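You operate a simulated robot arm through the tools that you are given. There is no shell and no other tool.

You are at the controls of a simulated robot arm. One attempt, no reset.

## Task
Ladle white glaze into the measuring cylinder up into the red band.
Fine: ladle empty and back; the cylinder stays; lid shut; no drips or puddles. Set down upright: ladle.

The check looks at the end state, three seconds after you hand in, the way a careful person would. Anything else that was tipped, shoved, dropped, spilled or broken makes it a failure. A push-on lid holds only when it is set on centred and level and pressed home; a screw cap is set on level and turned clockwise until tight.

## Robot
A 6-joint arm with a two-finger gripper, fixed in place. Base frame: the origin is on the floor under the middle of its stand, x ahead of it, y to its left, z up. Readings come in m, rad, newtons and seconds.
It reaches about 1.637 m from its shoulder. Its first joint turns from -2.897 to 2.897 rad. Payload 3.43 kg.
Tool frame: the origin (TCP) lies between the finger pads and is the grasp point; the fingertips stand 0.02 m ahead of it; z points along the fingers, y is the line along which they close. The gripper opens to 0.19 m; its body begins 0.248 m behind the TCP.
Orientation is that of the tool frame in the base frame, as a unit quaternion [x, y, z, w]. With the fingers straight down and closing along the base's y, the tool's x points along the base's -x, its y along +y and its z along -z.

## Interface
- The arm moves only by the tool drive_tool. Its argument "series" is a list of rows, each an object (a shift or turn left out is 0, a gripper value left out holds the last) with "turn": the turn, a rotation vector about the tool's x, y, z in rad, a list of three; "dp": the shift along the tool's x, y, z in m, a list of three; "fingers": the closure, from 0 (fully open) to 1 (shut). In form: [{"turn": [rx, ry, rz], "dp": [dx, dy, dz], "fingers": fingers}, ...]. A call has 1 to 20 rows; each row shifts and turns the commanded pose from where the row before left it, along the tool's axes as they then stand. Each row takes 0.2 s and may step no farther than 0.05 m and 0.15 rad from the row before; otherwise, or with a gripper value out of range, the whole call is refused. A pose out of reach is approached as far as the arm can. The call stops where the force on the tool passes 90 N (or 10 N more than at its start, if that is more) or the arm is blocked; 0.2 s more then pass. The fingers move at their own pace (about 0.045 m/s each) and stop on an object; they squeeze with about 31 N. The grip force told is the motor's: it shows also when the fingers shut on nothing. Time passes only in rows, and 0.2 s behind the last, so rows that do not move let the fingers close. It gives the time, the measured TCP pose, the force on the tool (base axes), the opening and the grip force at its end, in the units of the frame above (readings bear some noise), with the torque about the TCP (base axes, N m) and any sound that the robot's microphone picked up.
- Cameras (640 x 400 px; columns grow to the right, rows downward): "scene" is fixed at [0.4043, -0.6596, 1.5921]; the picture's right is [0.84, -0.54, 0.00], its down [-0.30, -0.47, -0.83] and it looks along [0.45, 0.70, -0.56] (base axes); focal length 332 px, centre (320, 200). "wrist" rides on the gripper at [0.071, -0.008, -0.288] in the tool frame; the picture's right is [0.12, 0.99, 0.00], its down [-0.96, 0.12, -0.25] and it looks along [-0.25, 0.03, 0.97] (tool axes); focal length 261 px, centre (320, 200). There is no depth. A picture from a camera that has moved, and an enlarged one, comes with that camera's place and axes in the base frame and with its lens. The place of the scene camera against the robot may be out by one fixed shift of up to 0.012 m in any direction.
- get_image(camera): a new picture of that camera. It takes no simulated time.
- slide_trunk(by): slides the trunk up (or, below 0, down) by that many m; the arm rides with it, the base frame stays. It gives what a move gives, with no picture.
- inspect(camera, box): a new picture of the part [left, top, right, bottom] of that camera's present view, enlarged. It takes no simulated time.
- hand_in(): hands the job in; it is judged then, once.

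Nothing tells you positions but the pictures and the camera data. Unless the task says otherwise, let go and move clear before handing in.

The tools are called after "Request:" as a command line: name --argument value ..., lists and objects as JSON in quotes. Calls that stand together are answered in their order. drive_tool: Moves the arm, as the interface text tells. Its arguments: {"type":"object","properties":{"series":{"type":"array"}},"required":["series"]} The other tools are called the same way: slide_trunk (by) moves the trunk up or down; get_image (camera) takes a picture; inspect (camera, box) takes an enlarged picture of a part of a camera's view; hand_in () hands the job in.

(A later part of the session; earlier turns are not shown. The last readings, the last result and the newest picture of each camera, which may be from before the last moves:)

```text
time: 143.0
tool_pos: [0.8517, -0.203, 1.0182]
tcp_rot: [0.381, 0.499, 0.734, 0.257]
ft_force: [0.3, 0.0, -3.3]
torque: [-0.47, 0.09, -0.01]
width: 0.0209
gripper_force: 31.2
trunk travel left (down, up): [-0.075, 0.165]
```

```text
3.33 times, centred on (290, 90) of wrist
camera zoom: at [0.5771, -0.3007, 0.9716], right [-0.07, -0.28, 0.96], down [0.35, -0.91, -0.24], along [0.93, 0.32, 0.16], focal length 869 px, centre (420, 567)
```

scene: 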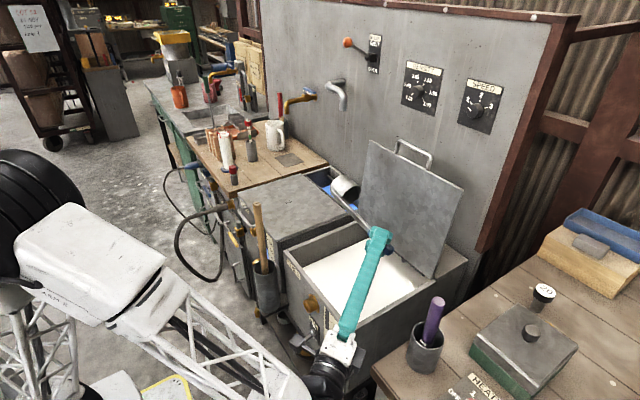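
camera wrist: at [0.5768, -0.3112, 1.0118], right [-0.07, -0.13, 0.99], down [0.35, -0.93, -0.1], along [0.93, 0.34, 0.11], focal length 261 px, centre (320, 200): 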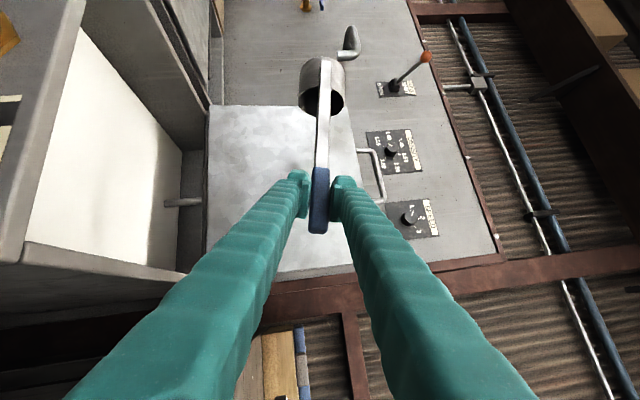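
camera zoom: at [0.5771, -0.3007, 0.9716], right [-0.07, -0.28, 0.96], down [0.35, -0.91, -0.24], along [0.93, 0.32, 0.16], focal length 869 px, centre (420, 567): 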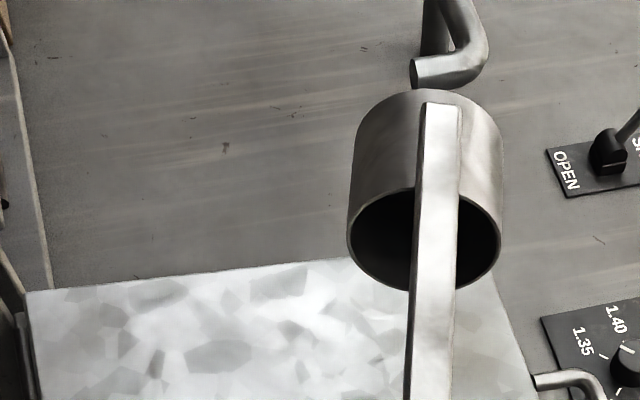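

The ladle is empty. I'll rotate it back upright over the tub.

Request:
drive_tool --series '[{"dp": [0.00346, 0.01714, 0.00243], "turn": [0.05735, 0, -0.08178]}, {"dp": [0.00346, 0.01714, 0.00243], "turn": [0.05735, 0, -0.08178]}, {"dp": [0.00346, 0.01714, 0.00243], "turn": [0.05735, 0, -0.08178]}, {"dp": [0.00346, 0.01714, 0.00243], "turn": [0.05735, 0, -0.08178]}, {"dp": [0.00346, 0.01714, 0.00243], "turn": [0.05735, 0, -0.08178]}, {"dp": [0.00346, 0.01714, 0.00243], "turn": [0.05735, 0, -0.08178]}, {"dp": [0.00346, 0.01714, 0.00243], "turn": [0.05735, 0, -0.08178]}, {"dp": [0.00346, 0.01714, 0.00243], "turn": [0.05735, 0, -0.08178]}, {"dp": [0.00346, 0.01714, 0.00243], "turn": [0.05735, 0, -0.08178]}, {"dp": [0.00346, 0.01714, 0.00243], "turn": [0.05735, 0, -0.08178]}, {"dp": [0.00346, 0.01714, 0.00243], "turn": [0.05735, 0, -0.08178]}, {"dp": [0.00346, 0.01714, 0.00243], "turn": [0.05735, 0, -0.08178]}, {"dp": [0.00346, 0.01714, 0.00243], "turn": [0.05735, 0, -0.08178]}, {"dp": [0.00346, 0.01714, 0.00243], "turn": [0.05735, 0, -0.08178]}, {"dp": [0.00346, 0.01714, 0.00243], "turn": [0.05735, 0, -0.08178]}, {"dp": [0.00346, 0.01714, 0.00243], "turn": [0.05735, 0, -0.08178]}, {"dp": [0.00346, 0.01714, 0.00243], "turn": [0.05735, 0, -0.08178]}, {"dp": [0.00346, 0.01714, 0.00243], "turn": [0.05735, 0, -0.08178]}, {"dp": [0.00346, 0.01714, 0.00243], "turn": [0.05735, 0, -0.08178]}, {"dp": [0.00144, 0.0081, 0.001], "turn": [0.02695, 0, -0.03844]}]'

Request:
get_image --camera "scene"

Request:
inspect --camera "scene" --box '[310, 120, 430, 240]'

Request:
get_image --camera "wrist"

```text
time: 147.2
tool_pos: [0.8507, 0.0041, 1.2222]
tcp_rot: [0.0, 0.887, 0.001, 0.461]
ft_force: [-0.5, -0.5, -2.0]
torque: [0.03, 0.1, 0.04]
width: 0.021
gripper_force: 30.6
trunk travel left (down, up): [-0.075, 0.165]
```

```text
taken
```

scene: 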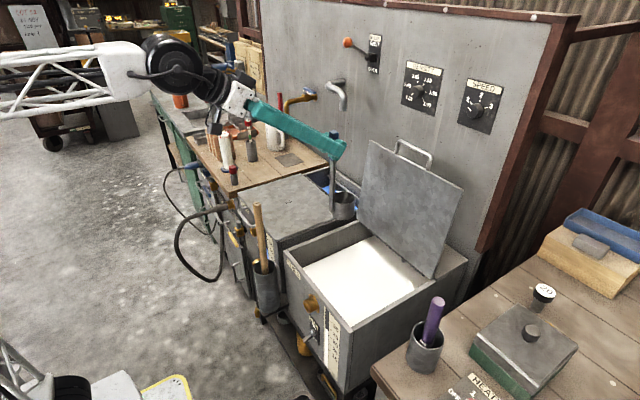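

```text
3.33 times, centred on (370, 180) of scene
camera zoom: at [0.4043, -0.6596, 1.5921], right [0.84, -0.54, 0.0], down [-0.3, -0.47, -0.83], along [0.45, 0.7, -0.56], focal length 1108 px, centre (153, 267)
```

zoom: 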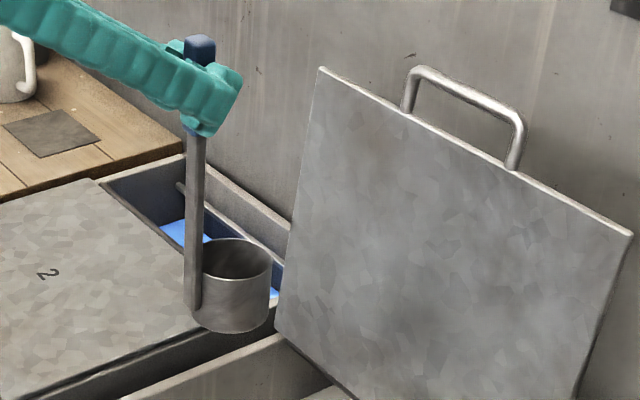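

```text
taken
camera wrist: at [0.5755, -0.0057, 1.3308], right [-0.07, 0.99, -0.1], down [0.35, 0.11, 0.93], along [0.93, 0.03, -0.36], focal length 261 px, centre (320, 200)
```

wrist: 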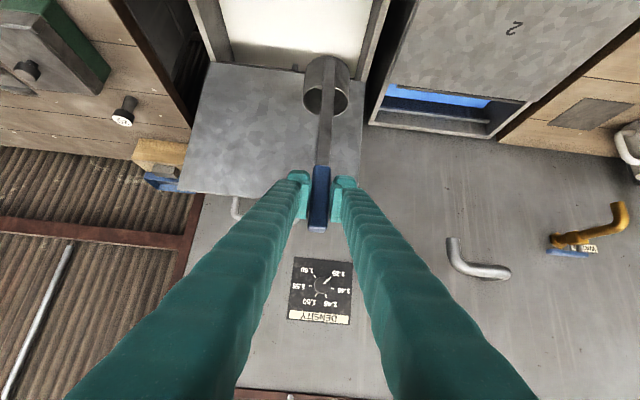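

The ladle is upright, empty and clean. I'll carry it back to its place on the bench.

Request:
drive_tool --series '[{"dp": [0.0012, 0.02, -0.0017]}, {"dp": [0.0012, 0.0432, -0.0017]}, {"dp": [0.0012, 0.0432, -0.0017]}, {"dp": [0.0012, 0.0432, -0.0017]}, {"dp": [0.0012, 0.0432, -0.0017]}, {"dp": [0.0012, 0.0432, -0.0017]}, {"dp": [0.0012, 0.0432, -0.0017]}, {"dp": [0.0012, 0.0432, -0.0017]}, {"dp": [0.0012, 0.0432, -0.0017]}, {"dp": [0.0012, 0.0432, -0.0017]}, {"dp": [0.0012, 0.0432, -0.0017]}, {"dp": [0.0012, 0.0432, -0.0017]}, {"dp": [0.0012, 0.0432, -0.0017]}, {"dp": [0, 0.0432, 0]}, {}, {}]'

Request:
inspect --camera "scene" --box '[190, 70, 310, 190]'

Request:
get_image --camera "scene"

```text
time: 150.6
tool_pos: [0.8206, 0.5849, 1.2233]
tcp_rot: [-0.001, 0.887, 0.002, 0.462]
ft_force: [0.5, -1.4, -2.9]
torque: [0.01, 0.11, -0.03]
width: 0.0211
gripper_force: 31.3
trunk travel left (down, up): [-0.075, 0.165]
```

```text
3.33 times, centred on (250, 130) of scene
camera zoom: at [0.4043, -0.6596, 1.5921], right [0.84, -0.54, 0.0], down [-0.3, -0.47, -0.83], along [0.45, 0.7, -0.56], focal length 1108 px, centre (553, 433)
```

zoom: 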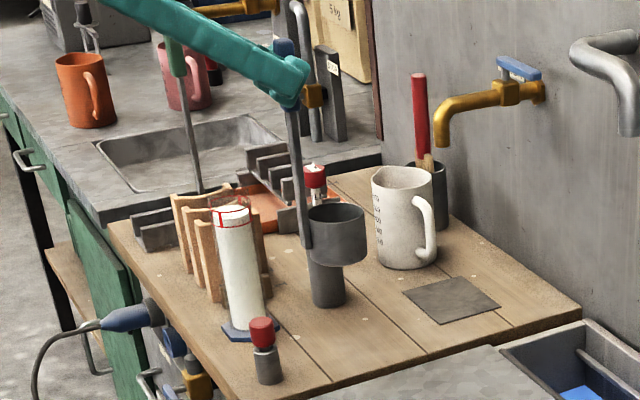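

```text
taken
```

scene: 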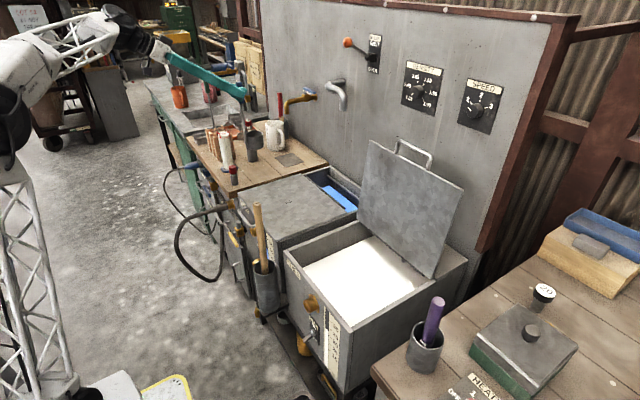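

I'm directly above the ladle's original spot and the bench is clean. I'll lower it to a couple of centimetres above the bench.

Request:
drive_tool --series '[{"dp": [0.0248, 0.0002, 0.0182]}, {"dp": [0.0248, 0.0002, 0.0182]}, {"dp": [0.0248, 0.0002, 0.0182]}, {"dp": [0.0248, 0, 0.0182]}, {}]'

Request:
inspect --camera "scene" --box '[200, 80, 300, 180]'

```text
time: 151.8
tool_pos: [0.8231, 0.5868, 1.1002]
tcp_rot: [-0.001, 0.887, 0.002, 0.461]
ft_force: [0.0, -1.0, -2.2]
torque: [0.01, 0.06, -0.04]
width: 0.0208
gripper_force: 30.8
trunk travel left (down, up): [-0.075, 0.165]
```

```text
4.00 times, centred on (250, 130) of scene
camera zoom: at [0.4043, -0.6596, 1.5921], right [0.84, -0.54, 0.0], down [-0.3, -0.47, -0.83], along [0.45, 0.7, -0.56], focal length 1330 px, centre (600, 480)
```

zoom: 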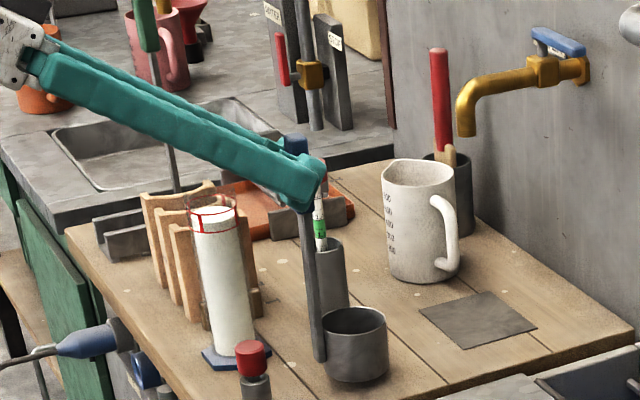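

Request:
drive_tool --series '[{"dp": [0.0074, 0, 0.0052]}, {"dp": [0.0074, 0, 0.0052]}, {}]'

```text
time: 152.6
tool_pos: [0.8242, 0.5864, 1.0849]
tcp_rot: [0.0, 0.887, 0.002, 0.461]
ft_force: [-0.4, -1.0, 8.1]
torque: [0.0, -0.48, -0.02]
width: 0.0211
gripper_force: 30.2
trunk travel left (down, up): [-0.075, 0.165]
```

I feel contact slightly earlier than expected, with about 10 N. I'll check that the ladle is upright.

Request:
inspect --camera "scene" --box '[225, 100, 285, 180]'

Request:
inspect --camera "wrist" --box '[250, 30, 390, 230]'

```text
5.00 times, centred on (255, 140) of scene
camera zoom: at [0.4043, -0.6596, 1.5921], right [0.84, -0.54, 0.0], down [-0.3, -0.47, -0.83], along [0.45, 0.7, -0.56], focal length 1663 px, centre (645, 500)
```

zoom: 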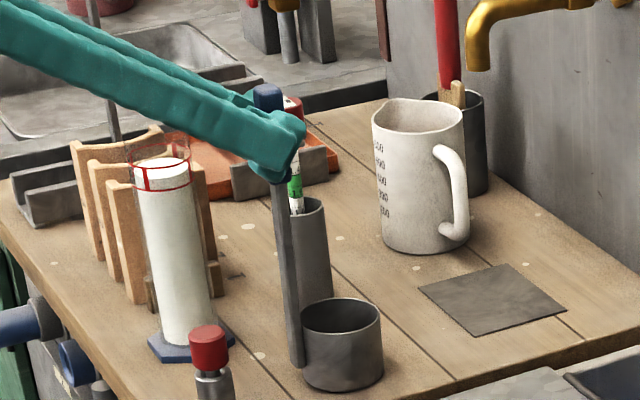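

```text
2.00 times, centred on (320, 130) of wrist
camera zoom: at [0.5488, 0.5761, 1.1931], right [-0.07, 0.99, -0.09], down [0.35, 0.11, 0.93], along [0.93, 0.03, -0.35], focal length 521 px, centre (320, 340)
```

zoom: 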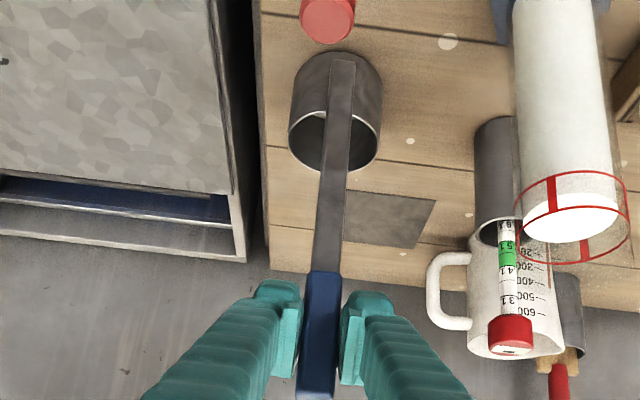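

The ladle is in the same place as before within a pixel and upright within about a degree. I'll relieve the preload and then open the fingers.

Request:
drive_tool --series '[{"dp": [-0.002, 0, -0.0014]}, {}]'

```text
time: 153.2
tool_pos: [0.825, 0.5866, 1.0864]
tcp_rot: [0.0, 0.887, 0.001, 0.461]
ft_force: [0.3, -0.2, -2.4]
torque: [0.0, 0.11, -0.04]
width: 0.0208
gripper_force: 30.5
trunk travel left (down, up): [-0.075, 0.165]
```

Request:
drive_tool --series '[{"dp": [0.001, 0, 0.0007]}, {}, {}]'

```text
time: 154.0
tool_pos: [0.825, 0.5868, 1.0861]
tcp_rot: [-0.001, 0.887, 0.002, 0.462]
ft_force: [0.3, 0.4, 2.4]
torque: [-0.05, 0.01, -0.04]
width: 0.0211
gripper_force: 30.5
trunk travel left (down, up): [-0.075, 0.165]
```

The ladle is resting lightly on the bench. I'll open the fingers.

Request:
drive_tool --series '[{"fingers": 0.65}, {}, {}, {}, {}, {}]'

Request:
inspect --camera "scene" --box '[225, 100, 285, 180]'

Request:
inspect --camera "wrist" --box '[250, 30, 390, 230]'

```text
time: 155.4
tool_pos: [0.8257, 0.5863, 1.0855]
tcp_rot: [0.0, 0.888, 0.002, 0.461]
ft_force: [0.0, -0.3, -0.6]
torque: [-0.01, -0.01, 0.04]
width: 0.0664
gripper_force: 0.0
trunk travel left (down, up): [-0.075, 0.165]
```

```text
5.00 times, centred on (255, 140) of scene
camera zoom: at [0.4043, -0.6596, 1.5921], right [0.84, -0.54, 0.0], down [-0.3, -0.47, -0.83], along [0.45, 0.7, -0.56], focal length 1663 px, centre (645, 500)
```

zoom: 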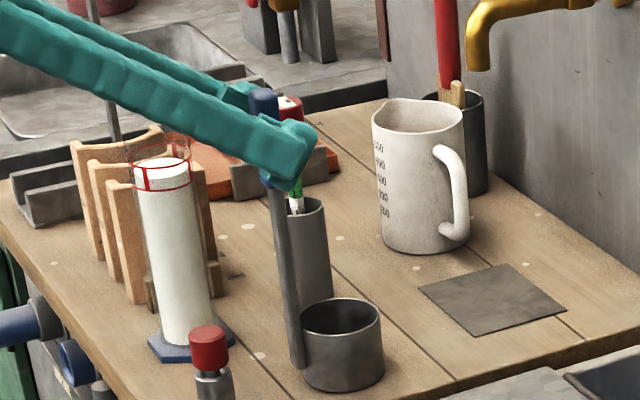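

```text
2.00 times, centred on (320, 130) of wrist
camera zoom: at [0.5504, 0.5768, 1.1932], right [-0.07, 0.99, -0.09], down [0.35, 0.11, 0.93], along [0.93, 0.03, -0.36], focal length 521 px, centre (320, 340)
```

zoom: 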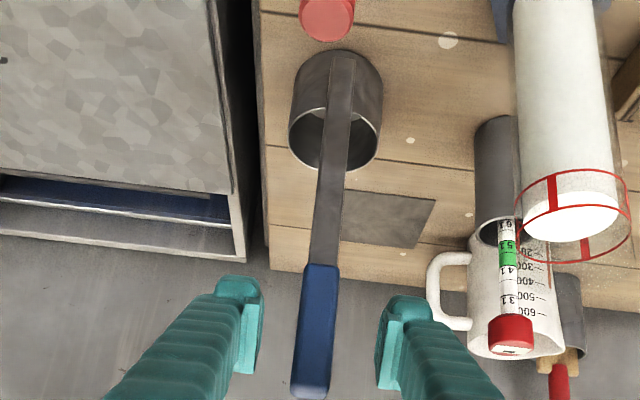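

The ladle stands upright on its own. I'll back straight out.

Request:
drive_tool --series '[{"dp": [0, 0, -0.02]}, {"dp": [0, 0, -0.04]}, {"dp": [0, 0, -0.045]}, {"dp": [0, 0, -0.045]}, {"dp": [0, 0, -0.045]}, {"dp": [0, 0, -0.045]}, {}]'

Request:
get_image --camera "scene"

Request:
inspect --camera "scene" --box '[205, 85, 305, 185]'

```text
time: 157.0
tool_pos: [0.6282, 0.5886, 1.2244]
tcp_rot: [-0.001, 0.887, 0.002, 0.462]
ft_force: [-0.5, 0.3, -0.5]
torque: [0.03, -0.02, 0.0]
width: 0.0665
gripper_force: 0.0
trunk travel left (down, up): [-0.075, 0.165]
```

```text
taken
```

scene: 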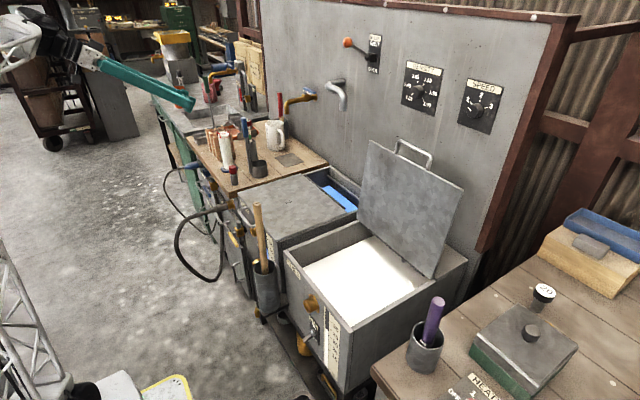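

```text
4.00 times, centred on (255, 135) of scene
camera zoom: at [0.4043, -0.6596, 1.5921], right [0.84, -0.54, 0.0], down [-0.3, -0.47, -0.83], along [0.45, 0.7, -0.56], focal length 1330 px, centre (580, 460)
```

zoom: 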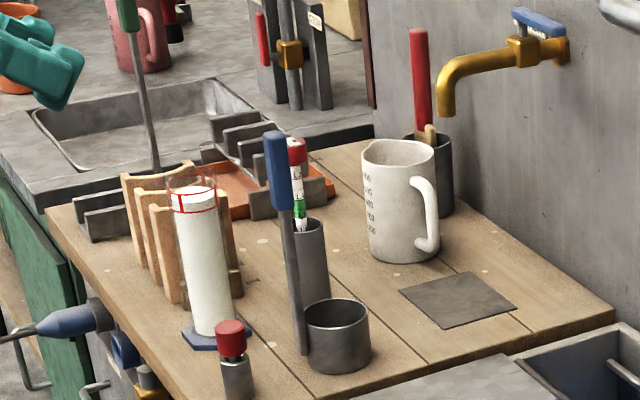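

The bench is tidy, with the cylinder untouched, its level in the band, and the ladle back upright. Now I'll return to tub 1 to shut the lid, retracing my earlier path.

Request:
drive_tool --series '[{"turn": [0, 0.13, 0]}, {"turn": [0, 0.13, 0]}, {"turn": [0, 0.13, 0]}, {"dp": [-0.0052, -0.048, 0.00145]}, {"dp": [-0.0052, -0.048, 0.00145]}, {"dp": [-0.0052, -0.048, 0.00145]}, {"dp": [-0.0052, -0.048, 0.00145]}, {"dp": [-0.0052, -0.048, 0.00145]}, {"dp": [-0.0052, -0.048, 0.00145]}, {"dp": [-0.0052, -0.048, 0.00145]}, {"dp": [-0.0052, -0.048, 0.00145]}, {"dp": [-0.0052, -0.048, 0.00145]}, {"dp": [-0.0052, -0.048, 0.00145]}, {"dp": [-0.0052, -0.048, 0.00145]}, {"dp": [-0.0052, -0.048, 0.00145]}, {"dp": [-0.0052, -0.048, 0.00145]}, {"dp": [-0.0052, -0.048, 0.00145]}, {}]'

Request:
drive_tool --series '[{"turn": [0, 0, -0.1428]}, {"turn": [0, 0, -0.1428]}, {"turn": [0, 0, -0.1428]}, {"turn": [0, 0, -0.1428]}, {"turn": [0, 0, -0.1428]}, {"turn": [0, 0, -0.1428]}, {"turn": [0, 0, -0.1428]}, {"turn": [0, 0, -0.1428]}, {"turn": [0, 0, -0.1428]}, {"turn": [0, 0, -0.1428]}, {"turn": [0, 0, -0.1428]}, {"fingers": 0.75}]'

Request:
get_image --camera "scene"

Request:
get_image --camera "wrist"

```text
time: 160.8
tool_pos: [0.7037, -0.0853, 1.245]
tcp_rot: [0.0, 0.96, 0.002, 0.281]
ft_force: [1.0, 0.6, 0.0]
torque: [-0.05, 0.0, 0.01]
width: 0.0665
gripper_force: 0.1
trunk travel left (down, up): [-0.075, 0.165]
```

```text
time: 163.4
tool_pos: [0.7024, -0.0865, 1.2436]
tcp_rot: [0.679, -0.678, 0.198, -0.199]
ft_force: [0.5, -0.1, 0.2]
torque: [-0.01, -0.04, -0.04]
width: 0.0475
gripper_force: 0.1
trunk travel left (down, up): [-0.075, 0.165]
```

```text
taken
```

scene: 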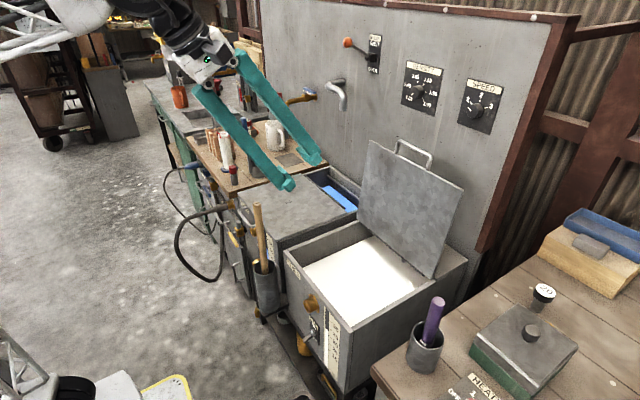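

```text
taken
camera wrist: at [0.5558, -0.1577, 1.4901], right [-0.84, -0.12, -0.53], down [-0.23, 0.96, 0.15], along [0.5, 0.25, -0.83], focal length 261 px, centre (320, 200)
```

wrist: 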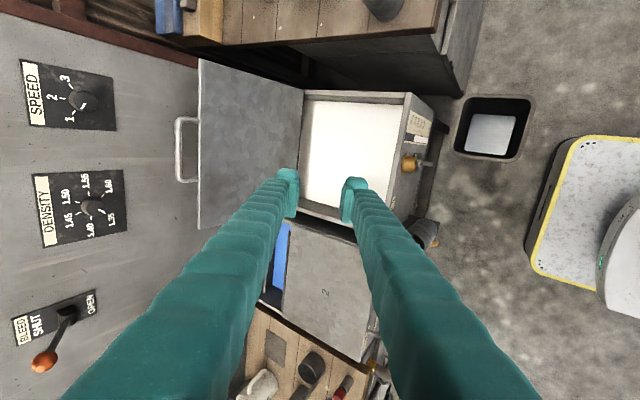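

I'm in front of tub 1 with the gripper rolled as before. I'll move to the pre-grasp position above the bar.

Request:
drive_tool --series '[{"dp": [-0.0005, -0.0397, 0.0166], "fingers": 0.65}, {"dp": [-0.0005, -0.0397, 0.0166]}, {"dp": [-0.0005, -0.0397, 0.0166]}, {"dp": [-0.0005, -0.0397, 0.0166]}, {"dp": [-0.0005, -0.0397, 0.0166]}, {"dp": [-0.0005, -0.0397, 0.0166]}, {"dp": [-0.0005, -0.0397, 0.0166]}, {}]'

Request:
inspect --camera "wrist" --box '[240, 40, 440, 260]'

Request:
inspect --camera "scene" --box '[340, 60, 480, 220]'

```text
time: 165.2
tool_pos: [0.9963, -0.0808, 1.2958]
tcp_rot: [0.679, -0.679, 0.196, -0.199]
ft_force: [0.0, 0.0, -0.3]
torque: [0.0, 0.07, 0.03]
width: 0.0663
gripper_force: 0.0
trunk travel left (down, up): [-0.075, 0.165]
```

```text
1.82 times, centred on (340, 150) of wrist
camera zoom: at [0.8507, -0.153, 1.5427], right [-0.84, -0.12, -0.53], down [-0.23, 0.96, 0.15], along [0.49, 0.25, -0.83], focal length 474 px, centre (284, 291)
```

zoom: 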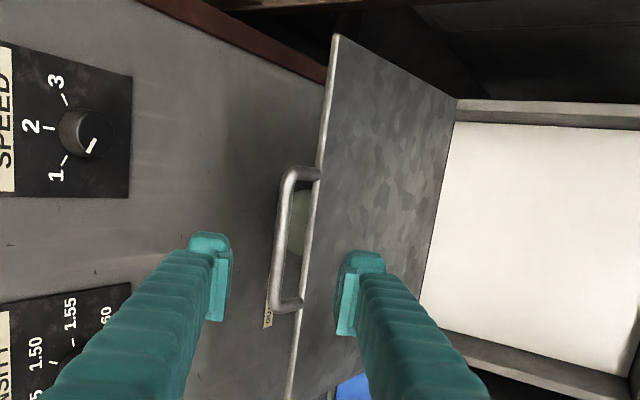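

```text
2.50 times, centred on (410, 140) of scene
camera zoom: at [0.4043, -0.6596, 1.5921], right [0.84, -0.54, 0.0], down [-0.3, -0.47, -0.83], along [0.45, 0.7, -0.56], focal length 831 px, centre (95, 350)
```

zoom: 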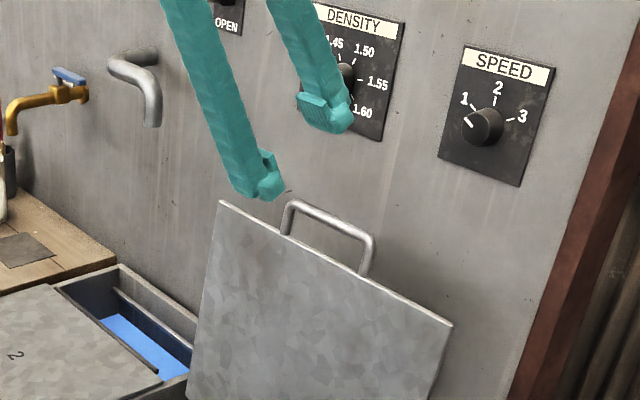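

Request:
drive_tool --series '[{"dp": [0, -0.0013, 0.033]}, {"dp": [0, -0.0013, 0.033]}, {"dp": [0, -0.0014, 0.034]}, {}]'

Request:
inspect --camera "wrist" --box '[240, 40, 440, 260]'

Request:
inspect --camera "scene" --box '[340, 60, 480, 220]'

```text
time: 166.2
tool_pos: [1.0579, -0.081, 1.2126]
tcp_rot: [-0.679, 0.679, -0.197, 0.2]
ft_force: [0.1, -0.4, -0.4]
torque: [-0.04, 0.02, -0.01]
width: 0.0666
gripper_force: 0.0
trunk travel left (down, up): [-0.075, 0.165]
```

```text
1.82 times, centred on (340, 150) of wrist
camera zoom: at [0.9118, -0.1527, 1.4599], right [-0.84, -0.12, -0.53], down [-0.23, 0.96, 0.15], along [0.5, 0.25, -0.83], focal length 474 px, centre (284, 291)
```

zoom: 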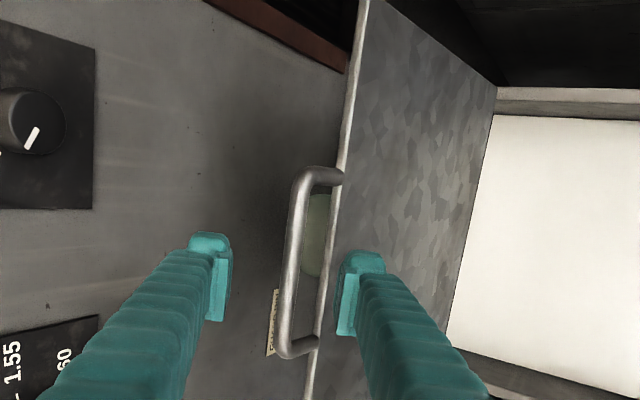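

```text
2.50 times, centred on (410, 140) of scene
camera zoom: at [0.4043, -0.6596, 1.5921], right [0.84, -0.54, 0.0], down [-0.3, -0.47, -0.83], along [0.45, 0.7, -0.56], focal length 831 px, centre (95, 350)
```

zoom: 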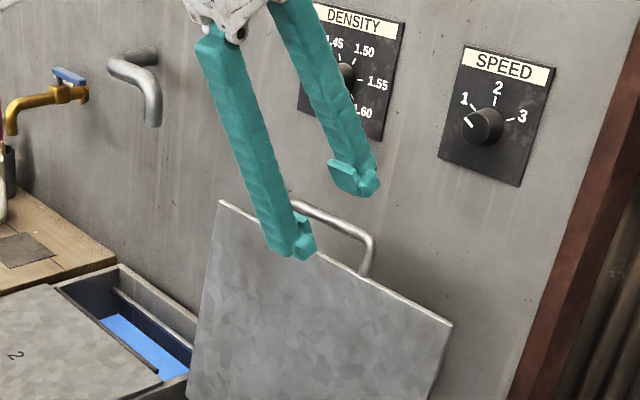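

Request:
drive_tool --series '[{"dp": [0, 0.003, 0.0167]}, {}]'

Request:
inspect --camera "wrist" --box '[240, 40, 440, 260]'

```text
time: 166.8
tool_pos: [1.0626, -0.0808, 1.1973]
tcp_rot: [0.679, -0.679, 0.197, -0.2]
ft_force: [0.2, 0.7, -0.9]
torque: [-0.02, -0.01, -0.01]
width: 0.0664
gripper_force: 0.0
trunk travel left (down, up): [-0.075, 0.165]
```

```text
1.82 times, centred on (340, 150) of wrist
camera zoom: at [0.9165, -0.1528, 1.444], right [-0.84, -0.12, -0.53], down [-0.23, 0.96, 0.15], along [0.5, 0.25, -0.83], focal length 474 px, centre (284, 291)
```

zoom: 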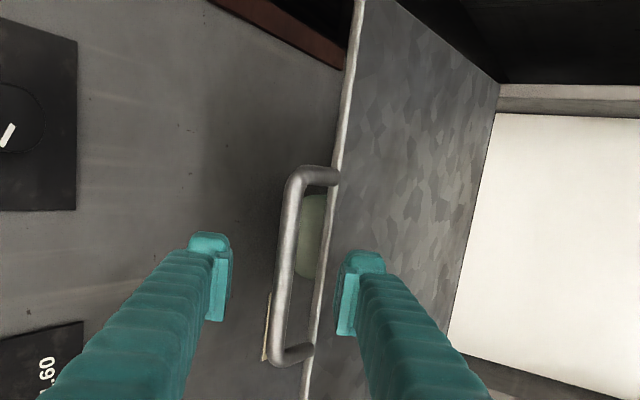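

The bar is centred between the fingers. I'll close firmly.

Request:
drive_tool --series '[{"fingers": 1.0}, {}, {}, {}, {}, {}]'

Request:
inspect --camera "wrist" --box '[240, 40, 440, 260]'

```text
time: 168.2
tool_pos: [1.0627, -0.0804, 1.197]
tcp_rot: [0.679, -0.678, 0.197, -0.2]
ft_force: [0.2, -0.3, 0.6]
torque: [-0.43, 0.03, 0.67]
width: 0.0073
gripper_force: 41.3
trunk travel left (down, up): [-0.075, 0.165]
```

```text
1.82 times, centred on (340, 150) of wrist
camera zoom: at [0.9164, -0.1528, 1.4442], right [-0.84, -0.12, -0.53], down [-0.23, 0.96, 0.15], along [0.5, 0.25, -0.83], focal length 474 px, centre (284, 291)
```

zoom: 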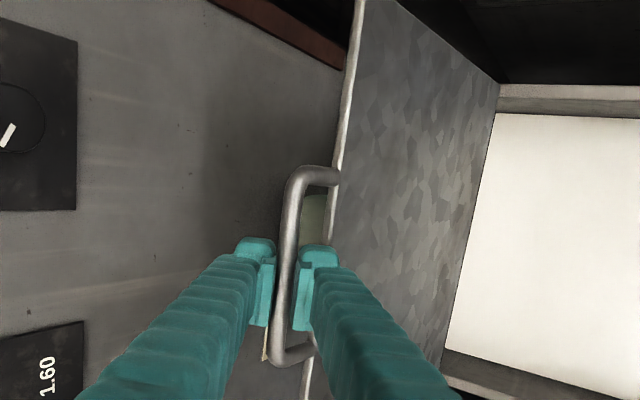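

I have a firm grip on the bar. I'll swing the lid forward along the reverse arc in small steps with force checks.

Request:
drive_tool --series '[{"dp": [0, 0.01249, -0.01332]}, {"dp": [0, 0.02648, -0.01538]}, {}]'

```text
time: 169.0
tool_pos: [1.0171, -0.0806, 1.1989]
tcp_rot: [0.679, -0.679, 0.195, -0.198]
ft_force: [-0.3, 3.1, -14.0]
torque: [-0.19, 0.01, 0.68]
width: 0.0075
gripper_force: 41.0
trunk travel left (down, up): [-0.075, 0.165]
```

Request:
drive_tool --series '[{"dp": [0, 0.02776, -0.01301]}, {"dp": [0, 0.02872, -0.01041]}, {}]'

```text
time: 169.8
tool_pos: [0.9554, -0.0809, 1.191]
tcp_rot: [0.679, -0.678, 0.197, -0.201]
ft_force: [-0.2, 23.5, 3.4]
torque: [0.37, 0.0, 0.75]
width: 0.0073
gripper_force: 41.4
trunk travel left (down, up): [-0.075, 0.165]
```

Request:
drive_tool --series '[{"dp": [-0.0015, 0.02956, -0.00798]}, {"dp": [0, 0.03014, -0.00539]}, {}]'

```text
time: 170.6
tool_pos: [0.8957, -0.0821, 1.1707]
tcp_rot: [-0.678, 0.679, -0.199, 0.2]
ft_force: [-12.4, -7.3, 23.4]
torque: [-0.37, 0.03, 0.22]
width: 0.0072
gripper_force: 41.0
trunk travel left (down, up): [-0.075, 0.165]
```

Request:
drive_tool --series '[{"dp": [0, 0.0301, -0.0058]}, {"dp": [0, 0.03063, 0]}, {}]'

Request:
get_image --camera "scene"

```text
time: 171.4
tool_pos: [0.845, -0.0802, 1.1406]
tcp_rot: [0.679, -0.679, 0.196, -0.198]
ft_force: [3.1, -27.5, -13.0]
torque: [-0.29, -0.01, -0.12]
width: 0.0069
gripper_force: 41.0
trunk travel left (down, up): [-0.075, 0.165]
```

```text
taken
```

scene: 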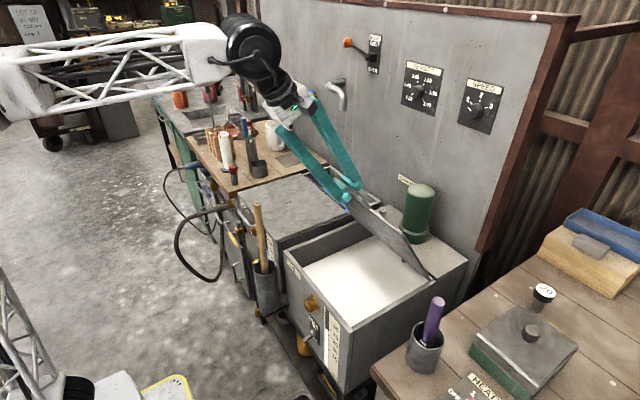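

Request:
drive_tool --series '[{"dp": [0.0015, 0.03049, 0.00258]}, {"dp": [0, 0.03019, 0.00527], "turn": [0.05, 0, 0]}, {}]'

```text
time: 172.2
tool_pos: [0.7967, -0.0794, 1.1033]
tcp_rot: [0.675, -0.672, 0.213, -0.217]
ft_force: [9.6, 0.5, -13.8]
torque: [0.67, -0.03, 0.32]
width: 0.0074
gripper_force: 40.9
trunk travel left (down, up): [-0.075, 0.165]
```

Request:
drive_tool --series '[{"dp": [0, 0.02996, 0.00643], "turn": [0.05, 0, 0]}, {"dp": [0, 0.02967, 0.00755], "turn": [0.05, 0, 0]}, {}]'

```text
time: 173.0
tool_pos: [0.7542, -0.0811, 1.0577]
tcp_rot: [0.662, -0.662, 0.248, -0.249]
ft_force: [12.9, -13.6, -13.6]
torque: [-0.32, 0.04, -0.49]
width: 0.0072
gripper_force: 41.1
trunk travel left (down, up): [-0.075, 0.165]
```

Request:
drive_tool --series '[{"dp": [0, 0.02911, 0.00975], "turn": [0.05, 0, 0]}, {"dp": [0, 0.02904, 0.00976]}, {}]'

```text
time: 173.8
tool_pos: [0.723, -0.0796, 1.0038]
tcp_rot: [-0.655, 0.656, -0.264, 0.267]
ft_force: [-23.2, -8.5, 10.6]
torque: [0.12, -0.04, -0.43]
width: 0.0073
gripper_force: 41.1
trunk travel left (down, up): [-0.075, 0.165]
```

Request:
drive_tool --series '[{"dp": [0, 0.02882, 0.01011]}, {"dp": [0, 0.0269, 0.0146]}, {}]'

Request:
inspect --camera "scene" --box '[240, 170, 440, 330]'

```text
time: 174.6
tool_pos: [0.7037, -0.079, 0.946]
tcp_rot: [0.656, -0.655, 0.264, -0.267]
ft_force: [-11.1, -3.7, 0.3]
torque: [0.53, -0.05, -0.37]
width: 0.0073
gripper_force: 41.1
trunk travel left (down, up): [-0.075, 0.165]
```

```text
2.50 times, centred on (340, 250) of scene
camera zoom: at [0.4043, -0.6596, 1.5921], right [0.84, -0.54, 0.0], down [-0.3, -0.47, -0.83], along [0.45, 0.7, -0.56], focal length 831 px, centre (270, 75)
```

zoom: 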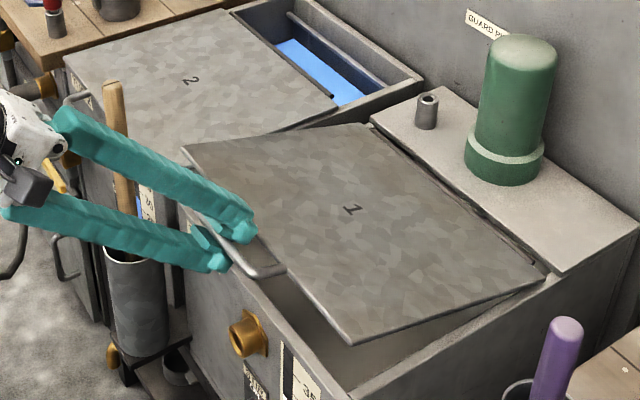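

Request:
drive_tool --series '[{"dp": [0, 0.02555, 0.01674]}, {"dp": [0, 0.02403, 0.01905]}, {}]'

```text
time: 175.4
tool_pos: [0.692, -0.082, 0.8842]
tcp_rot: [0.657, -0.655, 0.262, -0.265]
ft_force: [9.0, 30.2, -5.9]
torque: [0.29, -0.05, -0.38]
width: 0.0074
gripper_force: 41.4
trunk travel left (down, up): [-0.075, 0.165]
```

Request:
drive_tool --series '[{"dp": [-0.0015, 0.0103, 0.0105]}, {"dp": [0, 0.0078, 0.0078]}, {}]'

Request:
inspect --camera "scene" --box '[260, 200, 460, 340]'

```text
time: 176.2
tool_pos: [0.6911, -0.0817, 0.8587]
tcp_rot: [0.656, -0.655, 0.264, -0.266]
ft_force: [-19.0, -11.8, -3.0]
torque: [-0.19, -0.07, -1.29]
width: 0.007
gripper_force: 41.2
trunk travel left (down, up): [-0.075, 0.165]
```

```text
2.86 times, centred on (360, 270) of scene
camera zoom: at [0.4043, -0.6596, 1.5921], right [0.84, -0.54, 0.0], down [-0.3, -0.47, -0.83], along [0.45, 0.7, -0.56], focal length 950 px, centre (206, 0)
```

zoom: 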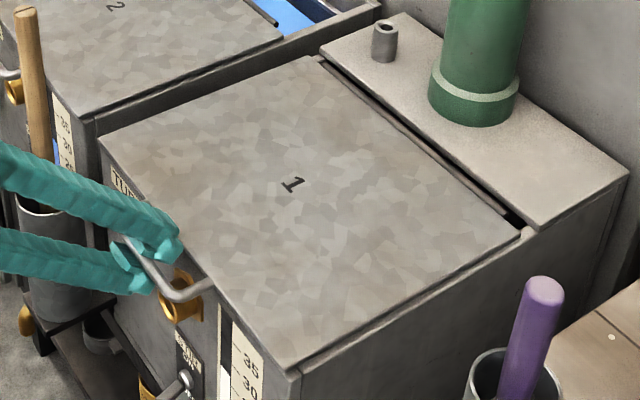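

The lid is almost shut. I'll lower the last few millimetres until it seats.

Request:
drive_tool --series '[{"dp": [0, 0.0035, 0.0018]}, {"dp": [0, 0.0025, 0.0018]}, {}]'

```text
time: 177.0
tool_pos: [0.6921, -0.08, 0.853]
tcp_rot: [0.656, -0.655, 0.264, -0.267]
ft_force: [2.6, -30.2, -2.4]
torque: [0.54, 0.0, -0.58]
width: 0.0071
gripper_force: 40.5
trunk travel left (down, up): [-0.075, 0.165]
```

Request:
drive_tool --series '[{"dp": [0.0015, 0.0018, 0.0018]}, {"dp": [0, 0.0014, 0.0014]}, {}]'

```text
time: 177.8
tool_pos: [0.6922, -0.08, 0.8505]
tcp_rot: [0.656, -0.655, 0.264, -0.267]
ft_force: [26.4, 8.6, 36.2]
torque: [1.43, 0.23, -0.04]
width: 0.0072
gripper_force: 41.0
trunk travel left (down, up): [-0.075, 0.165]
```

The lid is seated, with contact at the original closed height. I'll relieve the load and then open the fingers.

Request:
drive_tool --series '[{"dp": [0, -0.0027, -0.0009]}, {}]'

```text
time: 178.4
tool_pos: [0.6922, -0.0803, 0.8506]
tcp_rot: [0.656, -0.655, 0.263, -0.267]
ft_force: [20.4, 17.3, 40.8]
torque: [0.77, 0.21, -0.5]
width: 0.0069
gripper_force: 40.6
trunk travel left (down, up): [-0.075, 0.165]
```

Request:
drive_tool --series '[{"dp": [0, -0.0025, -0.0015]}, {}]'

```text
time: 179.0
tool_pos: [0.6907, -0.0796, 0.8518]
tcp_rot: [0.657, -0.655, 0.262, -0.266]
ft_force: [8.1, 16.8, 19.2]
torque: [0.53, 0.1, -0.73]
width: 0.0069
gripper_force: 41.3
trunk travel left (down, up): [-0.075, 0.165]
```

Request:
drive_tool --series '[{"dp": [0, -0.001, -0.0008]}, {}, {"fingers": 0.45}, {}, {}, {}, {}, {}, {}]'

Request:
inspect --camera "wrist" --box '[200, 60, 440, 230]'

Request:
inspect --camera "scene" --box '[260, 200, 460, 340]'

```text
time: 181.0
tool_pos: [0.6936, -0.082, 0.8544]
tcp_rot: [-0.655, 0.656, -0.263, 0.267]
ft_force: [0.4, -0.6, -0.5]
torque: [0.04, 0.02, -0.04]
width: 0.1046
gripper_force: 0.1
trunk travel left (down, up): [-0.075, 0.165]
```

```text
2.35 times, centred on (320, 145) of wrist
camera zoom: at [0.5, -0.153, 1.0666], right [-0.71, -0.12, -0.69], down [-0.26, 0.96, 0.1], along [0.65, 0.25, -0.72], focal length 613 px, centre (320, 329)
```

zoom: 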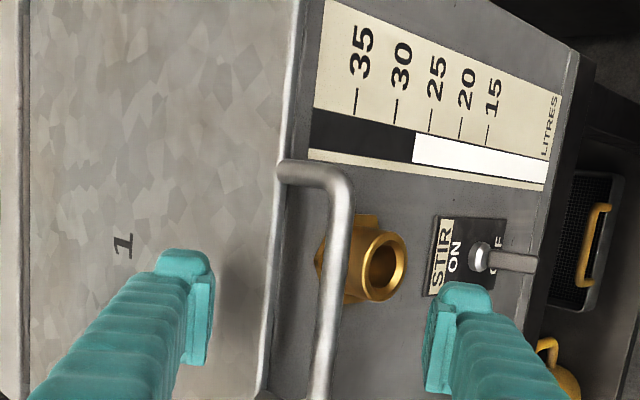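

```text
2.86 times, centred on (360, 270) of scene
camera zoom: at [0.4043, -0.6596, 1.5921], right [0.84, -0.54, 0.0], down [-0.3, -0.47, -0.83], along [0.45, 0.7, -0.56], focal length 950 px, centre (206, 0)
```

zoom: 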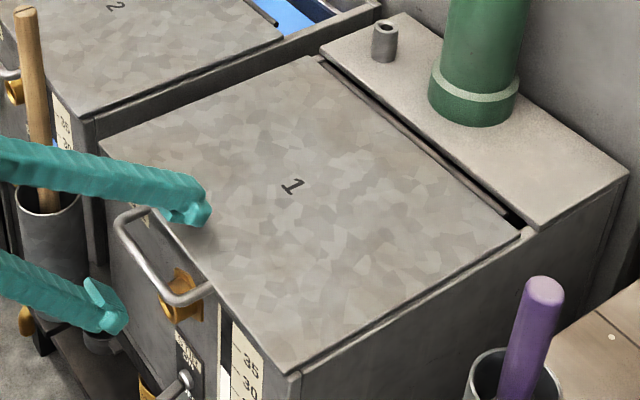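

The lid is shut and the bar is free. I'll move straight up and away, then check the whole scene.

Request:
drive_tool --series '[{"dp": [0, -0.0313, -0.0323]}, {"dp": [0, -0.0313, -0.0323]}, {"dp": [0, -0.0313, -0.0323]}, {"dp": [0, -0.0313, -0.0323]}, {"dp": [0, -0.0313, -0.0323]}, {"dp": [0, -0.0313, -0.0323]}, {"dp": [0, 0, -0.04]}, {"dp": [0, 0, -0.04]}, {}]'

Request:
get_image --camera "scene"

Request:
inspect --camera "scene" --box '[190, 85, 310, 195]'

Request:
inspect --camera "scene" --box '[230, 160, 480, 390]'

Request:
inspect --camera "scene" --box '[210, 115, 250, 155]'

```text
time: 183.0
tool_pos: [0.6361, -0.0836, 1.1835]
tcp_rot: [0.656, -0.656, 0.263, -0.266]
ft_force: [0.7, -0.4, 0.4]
torque: [-0.02, 0.01, -0.02]
width: 0.1046
gripper_force: 0.1
trunk travel left (down, up): [-0.075, 0.165]
```

```text
taken
```

scene: 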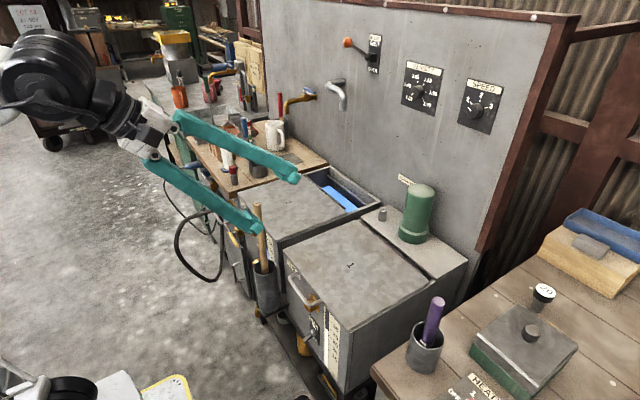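

```text
3.64 times, centred on (250, 140) of scene
camera zoom: at [0.4043, -0.6596, 1.5921], right [0.84, -0.54, 0.0], down [-0.3, -0.47, -0.83], along [0.45, 0.7, -0.56], focal length 1209 px, centre (574, 418)
```

zoom: 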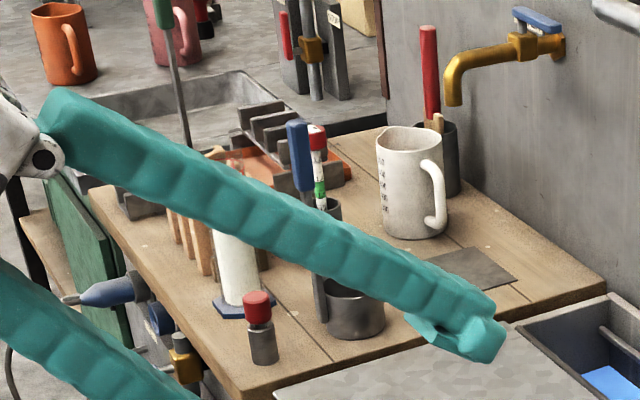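

```text
1.74 times, centred on (355, 275) of scene
camera zoom: at [0.4043, -0.6596, 1.5921], right [0.84, -0.54, 0.0], down [-0.3, -0.47, -0.83], along [0.45, 0.7, -0.56], focal length 578 px, centre (259, 70)
```

zoom: 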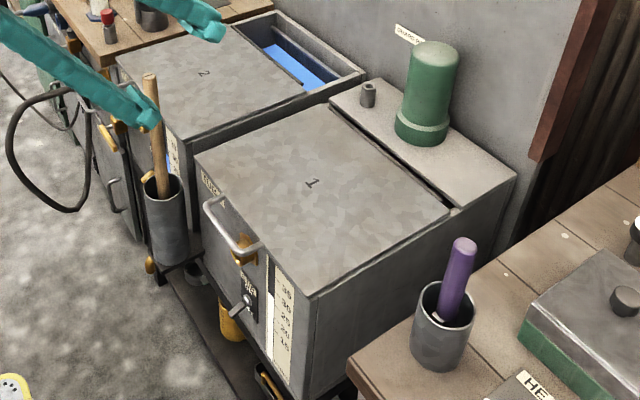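

```text
10.00 times, centred on (230, 135) of scene
camera zoom: at [0.4043, -0.6596, 1.5921], right [0.84, -0.54, 0.0], down [-0.3, -0.47, -0.83], along [0.45, 0.7, -0.56], focal length 3325 px, centre (1220, 850)
```

zoom: 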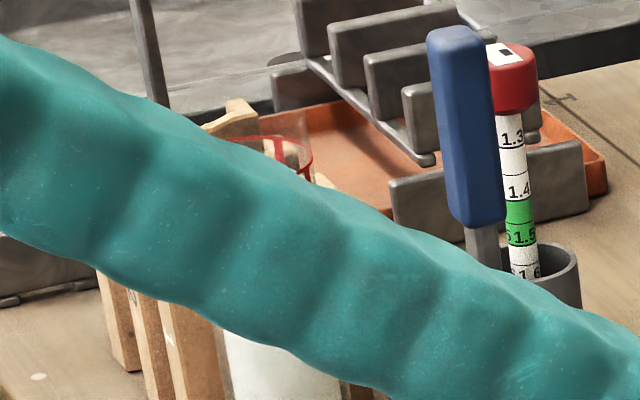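

Everything looks in order so far. I'll move the arm out of the camera's view and compare details against the original pictures, including the green guard and the surfaces for drips.

Request:
drive_tool --series '[{"turn": [-0.13, 0, 0]}, {"turn": [-0.13, 0, 0]}, {"turn": [-0.13, 0, 0]}, {"turn": [-0.13, 0, 0]}, {"dp": [0, 0.012, -0.045]}, {"dp": [0, 0.012, -0.045]}, {"dp": [0, 0.012, -0.045]}, {}]'

Request:
get_image --camera "scene"

Request:
inspect --camera "scene" --box '[360, 160, 480, 260]'

Request:
inspect --camera "scene" --box '[210, 115, 250, 155]'

Request:
inspect --camera "scene" --box '[180, 85, 340, 215]'

Request:
get_image --camera "wrist"

```text
time: 184.8
tool_pos: [0.5685, -0.0825, 1.304]
tcp_rot: [0.702, -0.702, 0.086, -0.088]
ft_force: [-1.2, 0.2, 0.5]
torque: [0.02, -0.03, 0.01]
width: 0.1045
gripper_force: 0.1
trunk travel left (down, up): [-0.075, 0.165]
```

```text
taken
```

scene: 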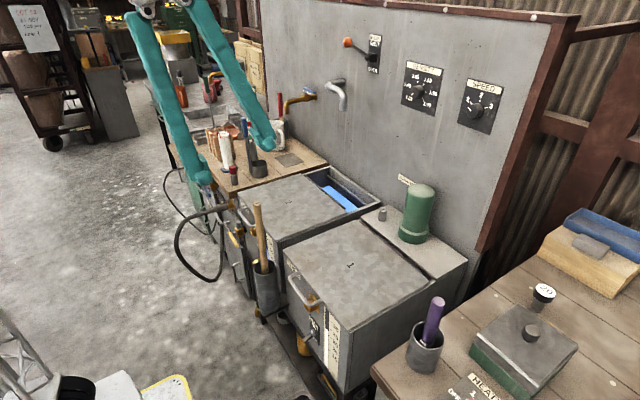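

```text
4.00 times, centred on (420, 210) of scene
camera zoom: at [0.4043, -0.6596, 1.5921], right [0.84, -0.54, 0.0], down [-0.3, -0.47, -0.83], along [0.45, 0.7, -0.56], focal length 1330 px, centre (-80, 160)
```

zoom: 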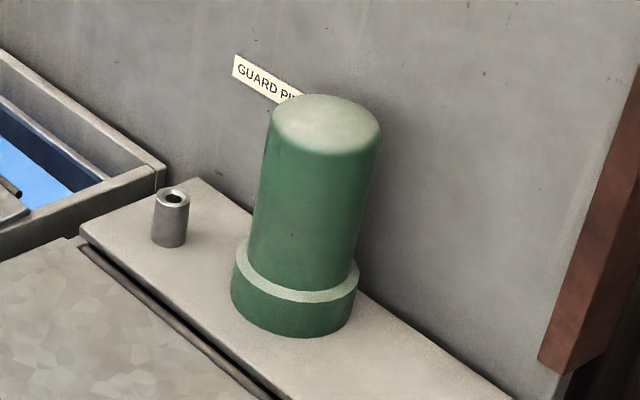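

```text
10.00 times, centred on (230, 135) of scene
camera zoom: at [0.4043, -0.6596, 1.5921], right [0.84, -0.54, 0.0], down [-0.3, -0.47, -0.83], along [0.45, 0.7, -0.56], focal length 3325 px, centre (1220, 850)
```

zoom: 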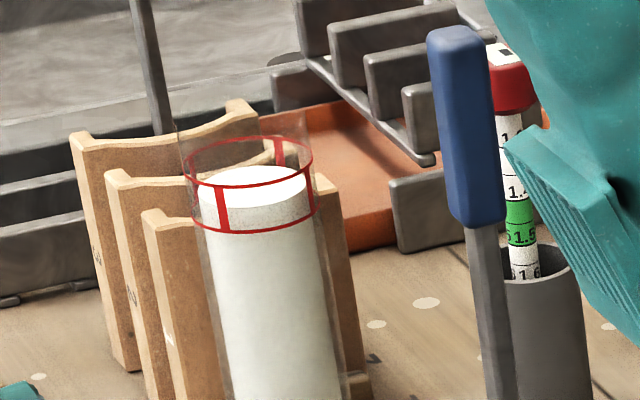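

```text
3.08 times, centred on (260, 150) of scene
camera zoom: at [0.4043, -0.6596, 1.5921], right [0.84, -0.54, 0.0], down [-0.3, -0.47, -0.83], along [0.45, 0.7, -0.56], focal length 1023 px, centre (505, 354)
```

zoom: 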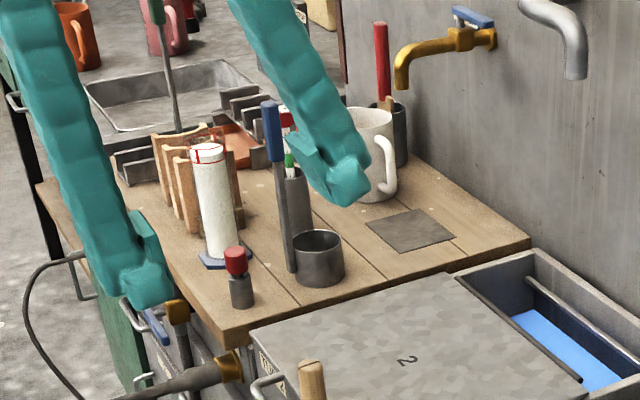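

```text
taken
camera wrist: at [0.5079, -0.1538, 1.5854], right [-0.96, -0.12, -0.24], down [-0.17, 0.96, 0.21], along [0.21, 0.25, -0.95], focal length 261 px, centre (320, 200)
```

wrist: 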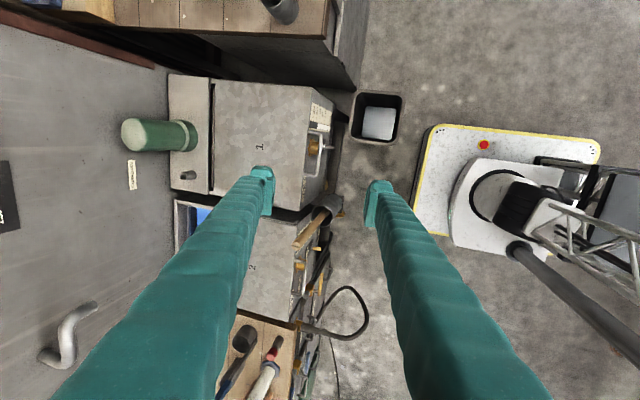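

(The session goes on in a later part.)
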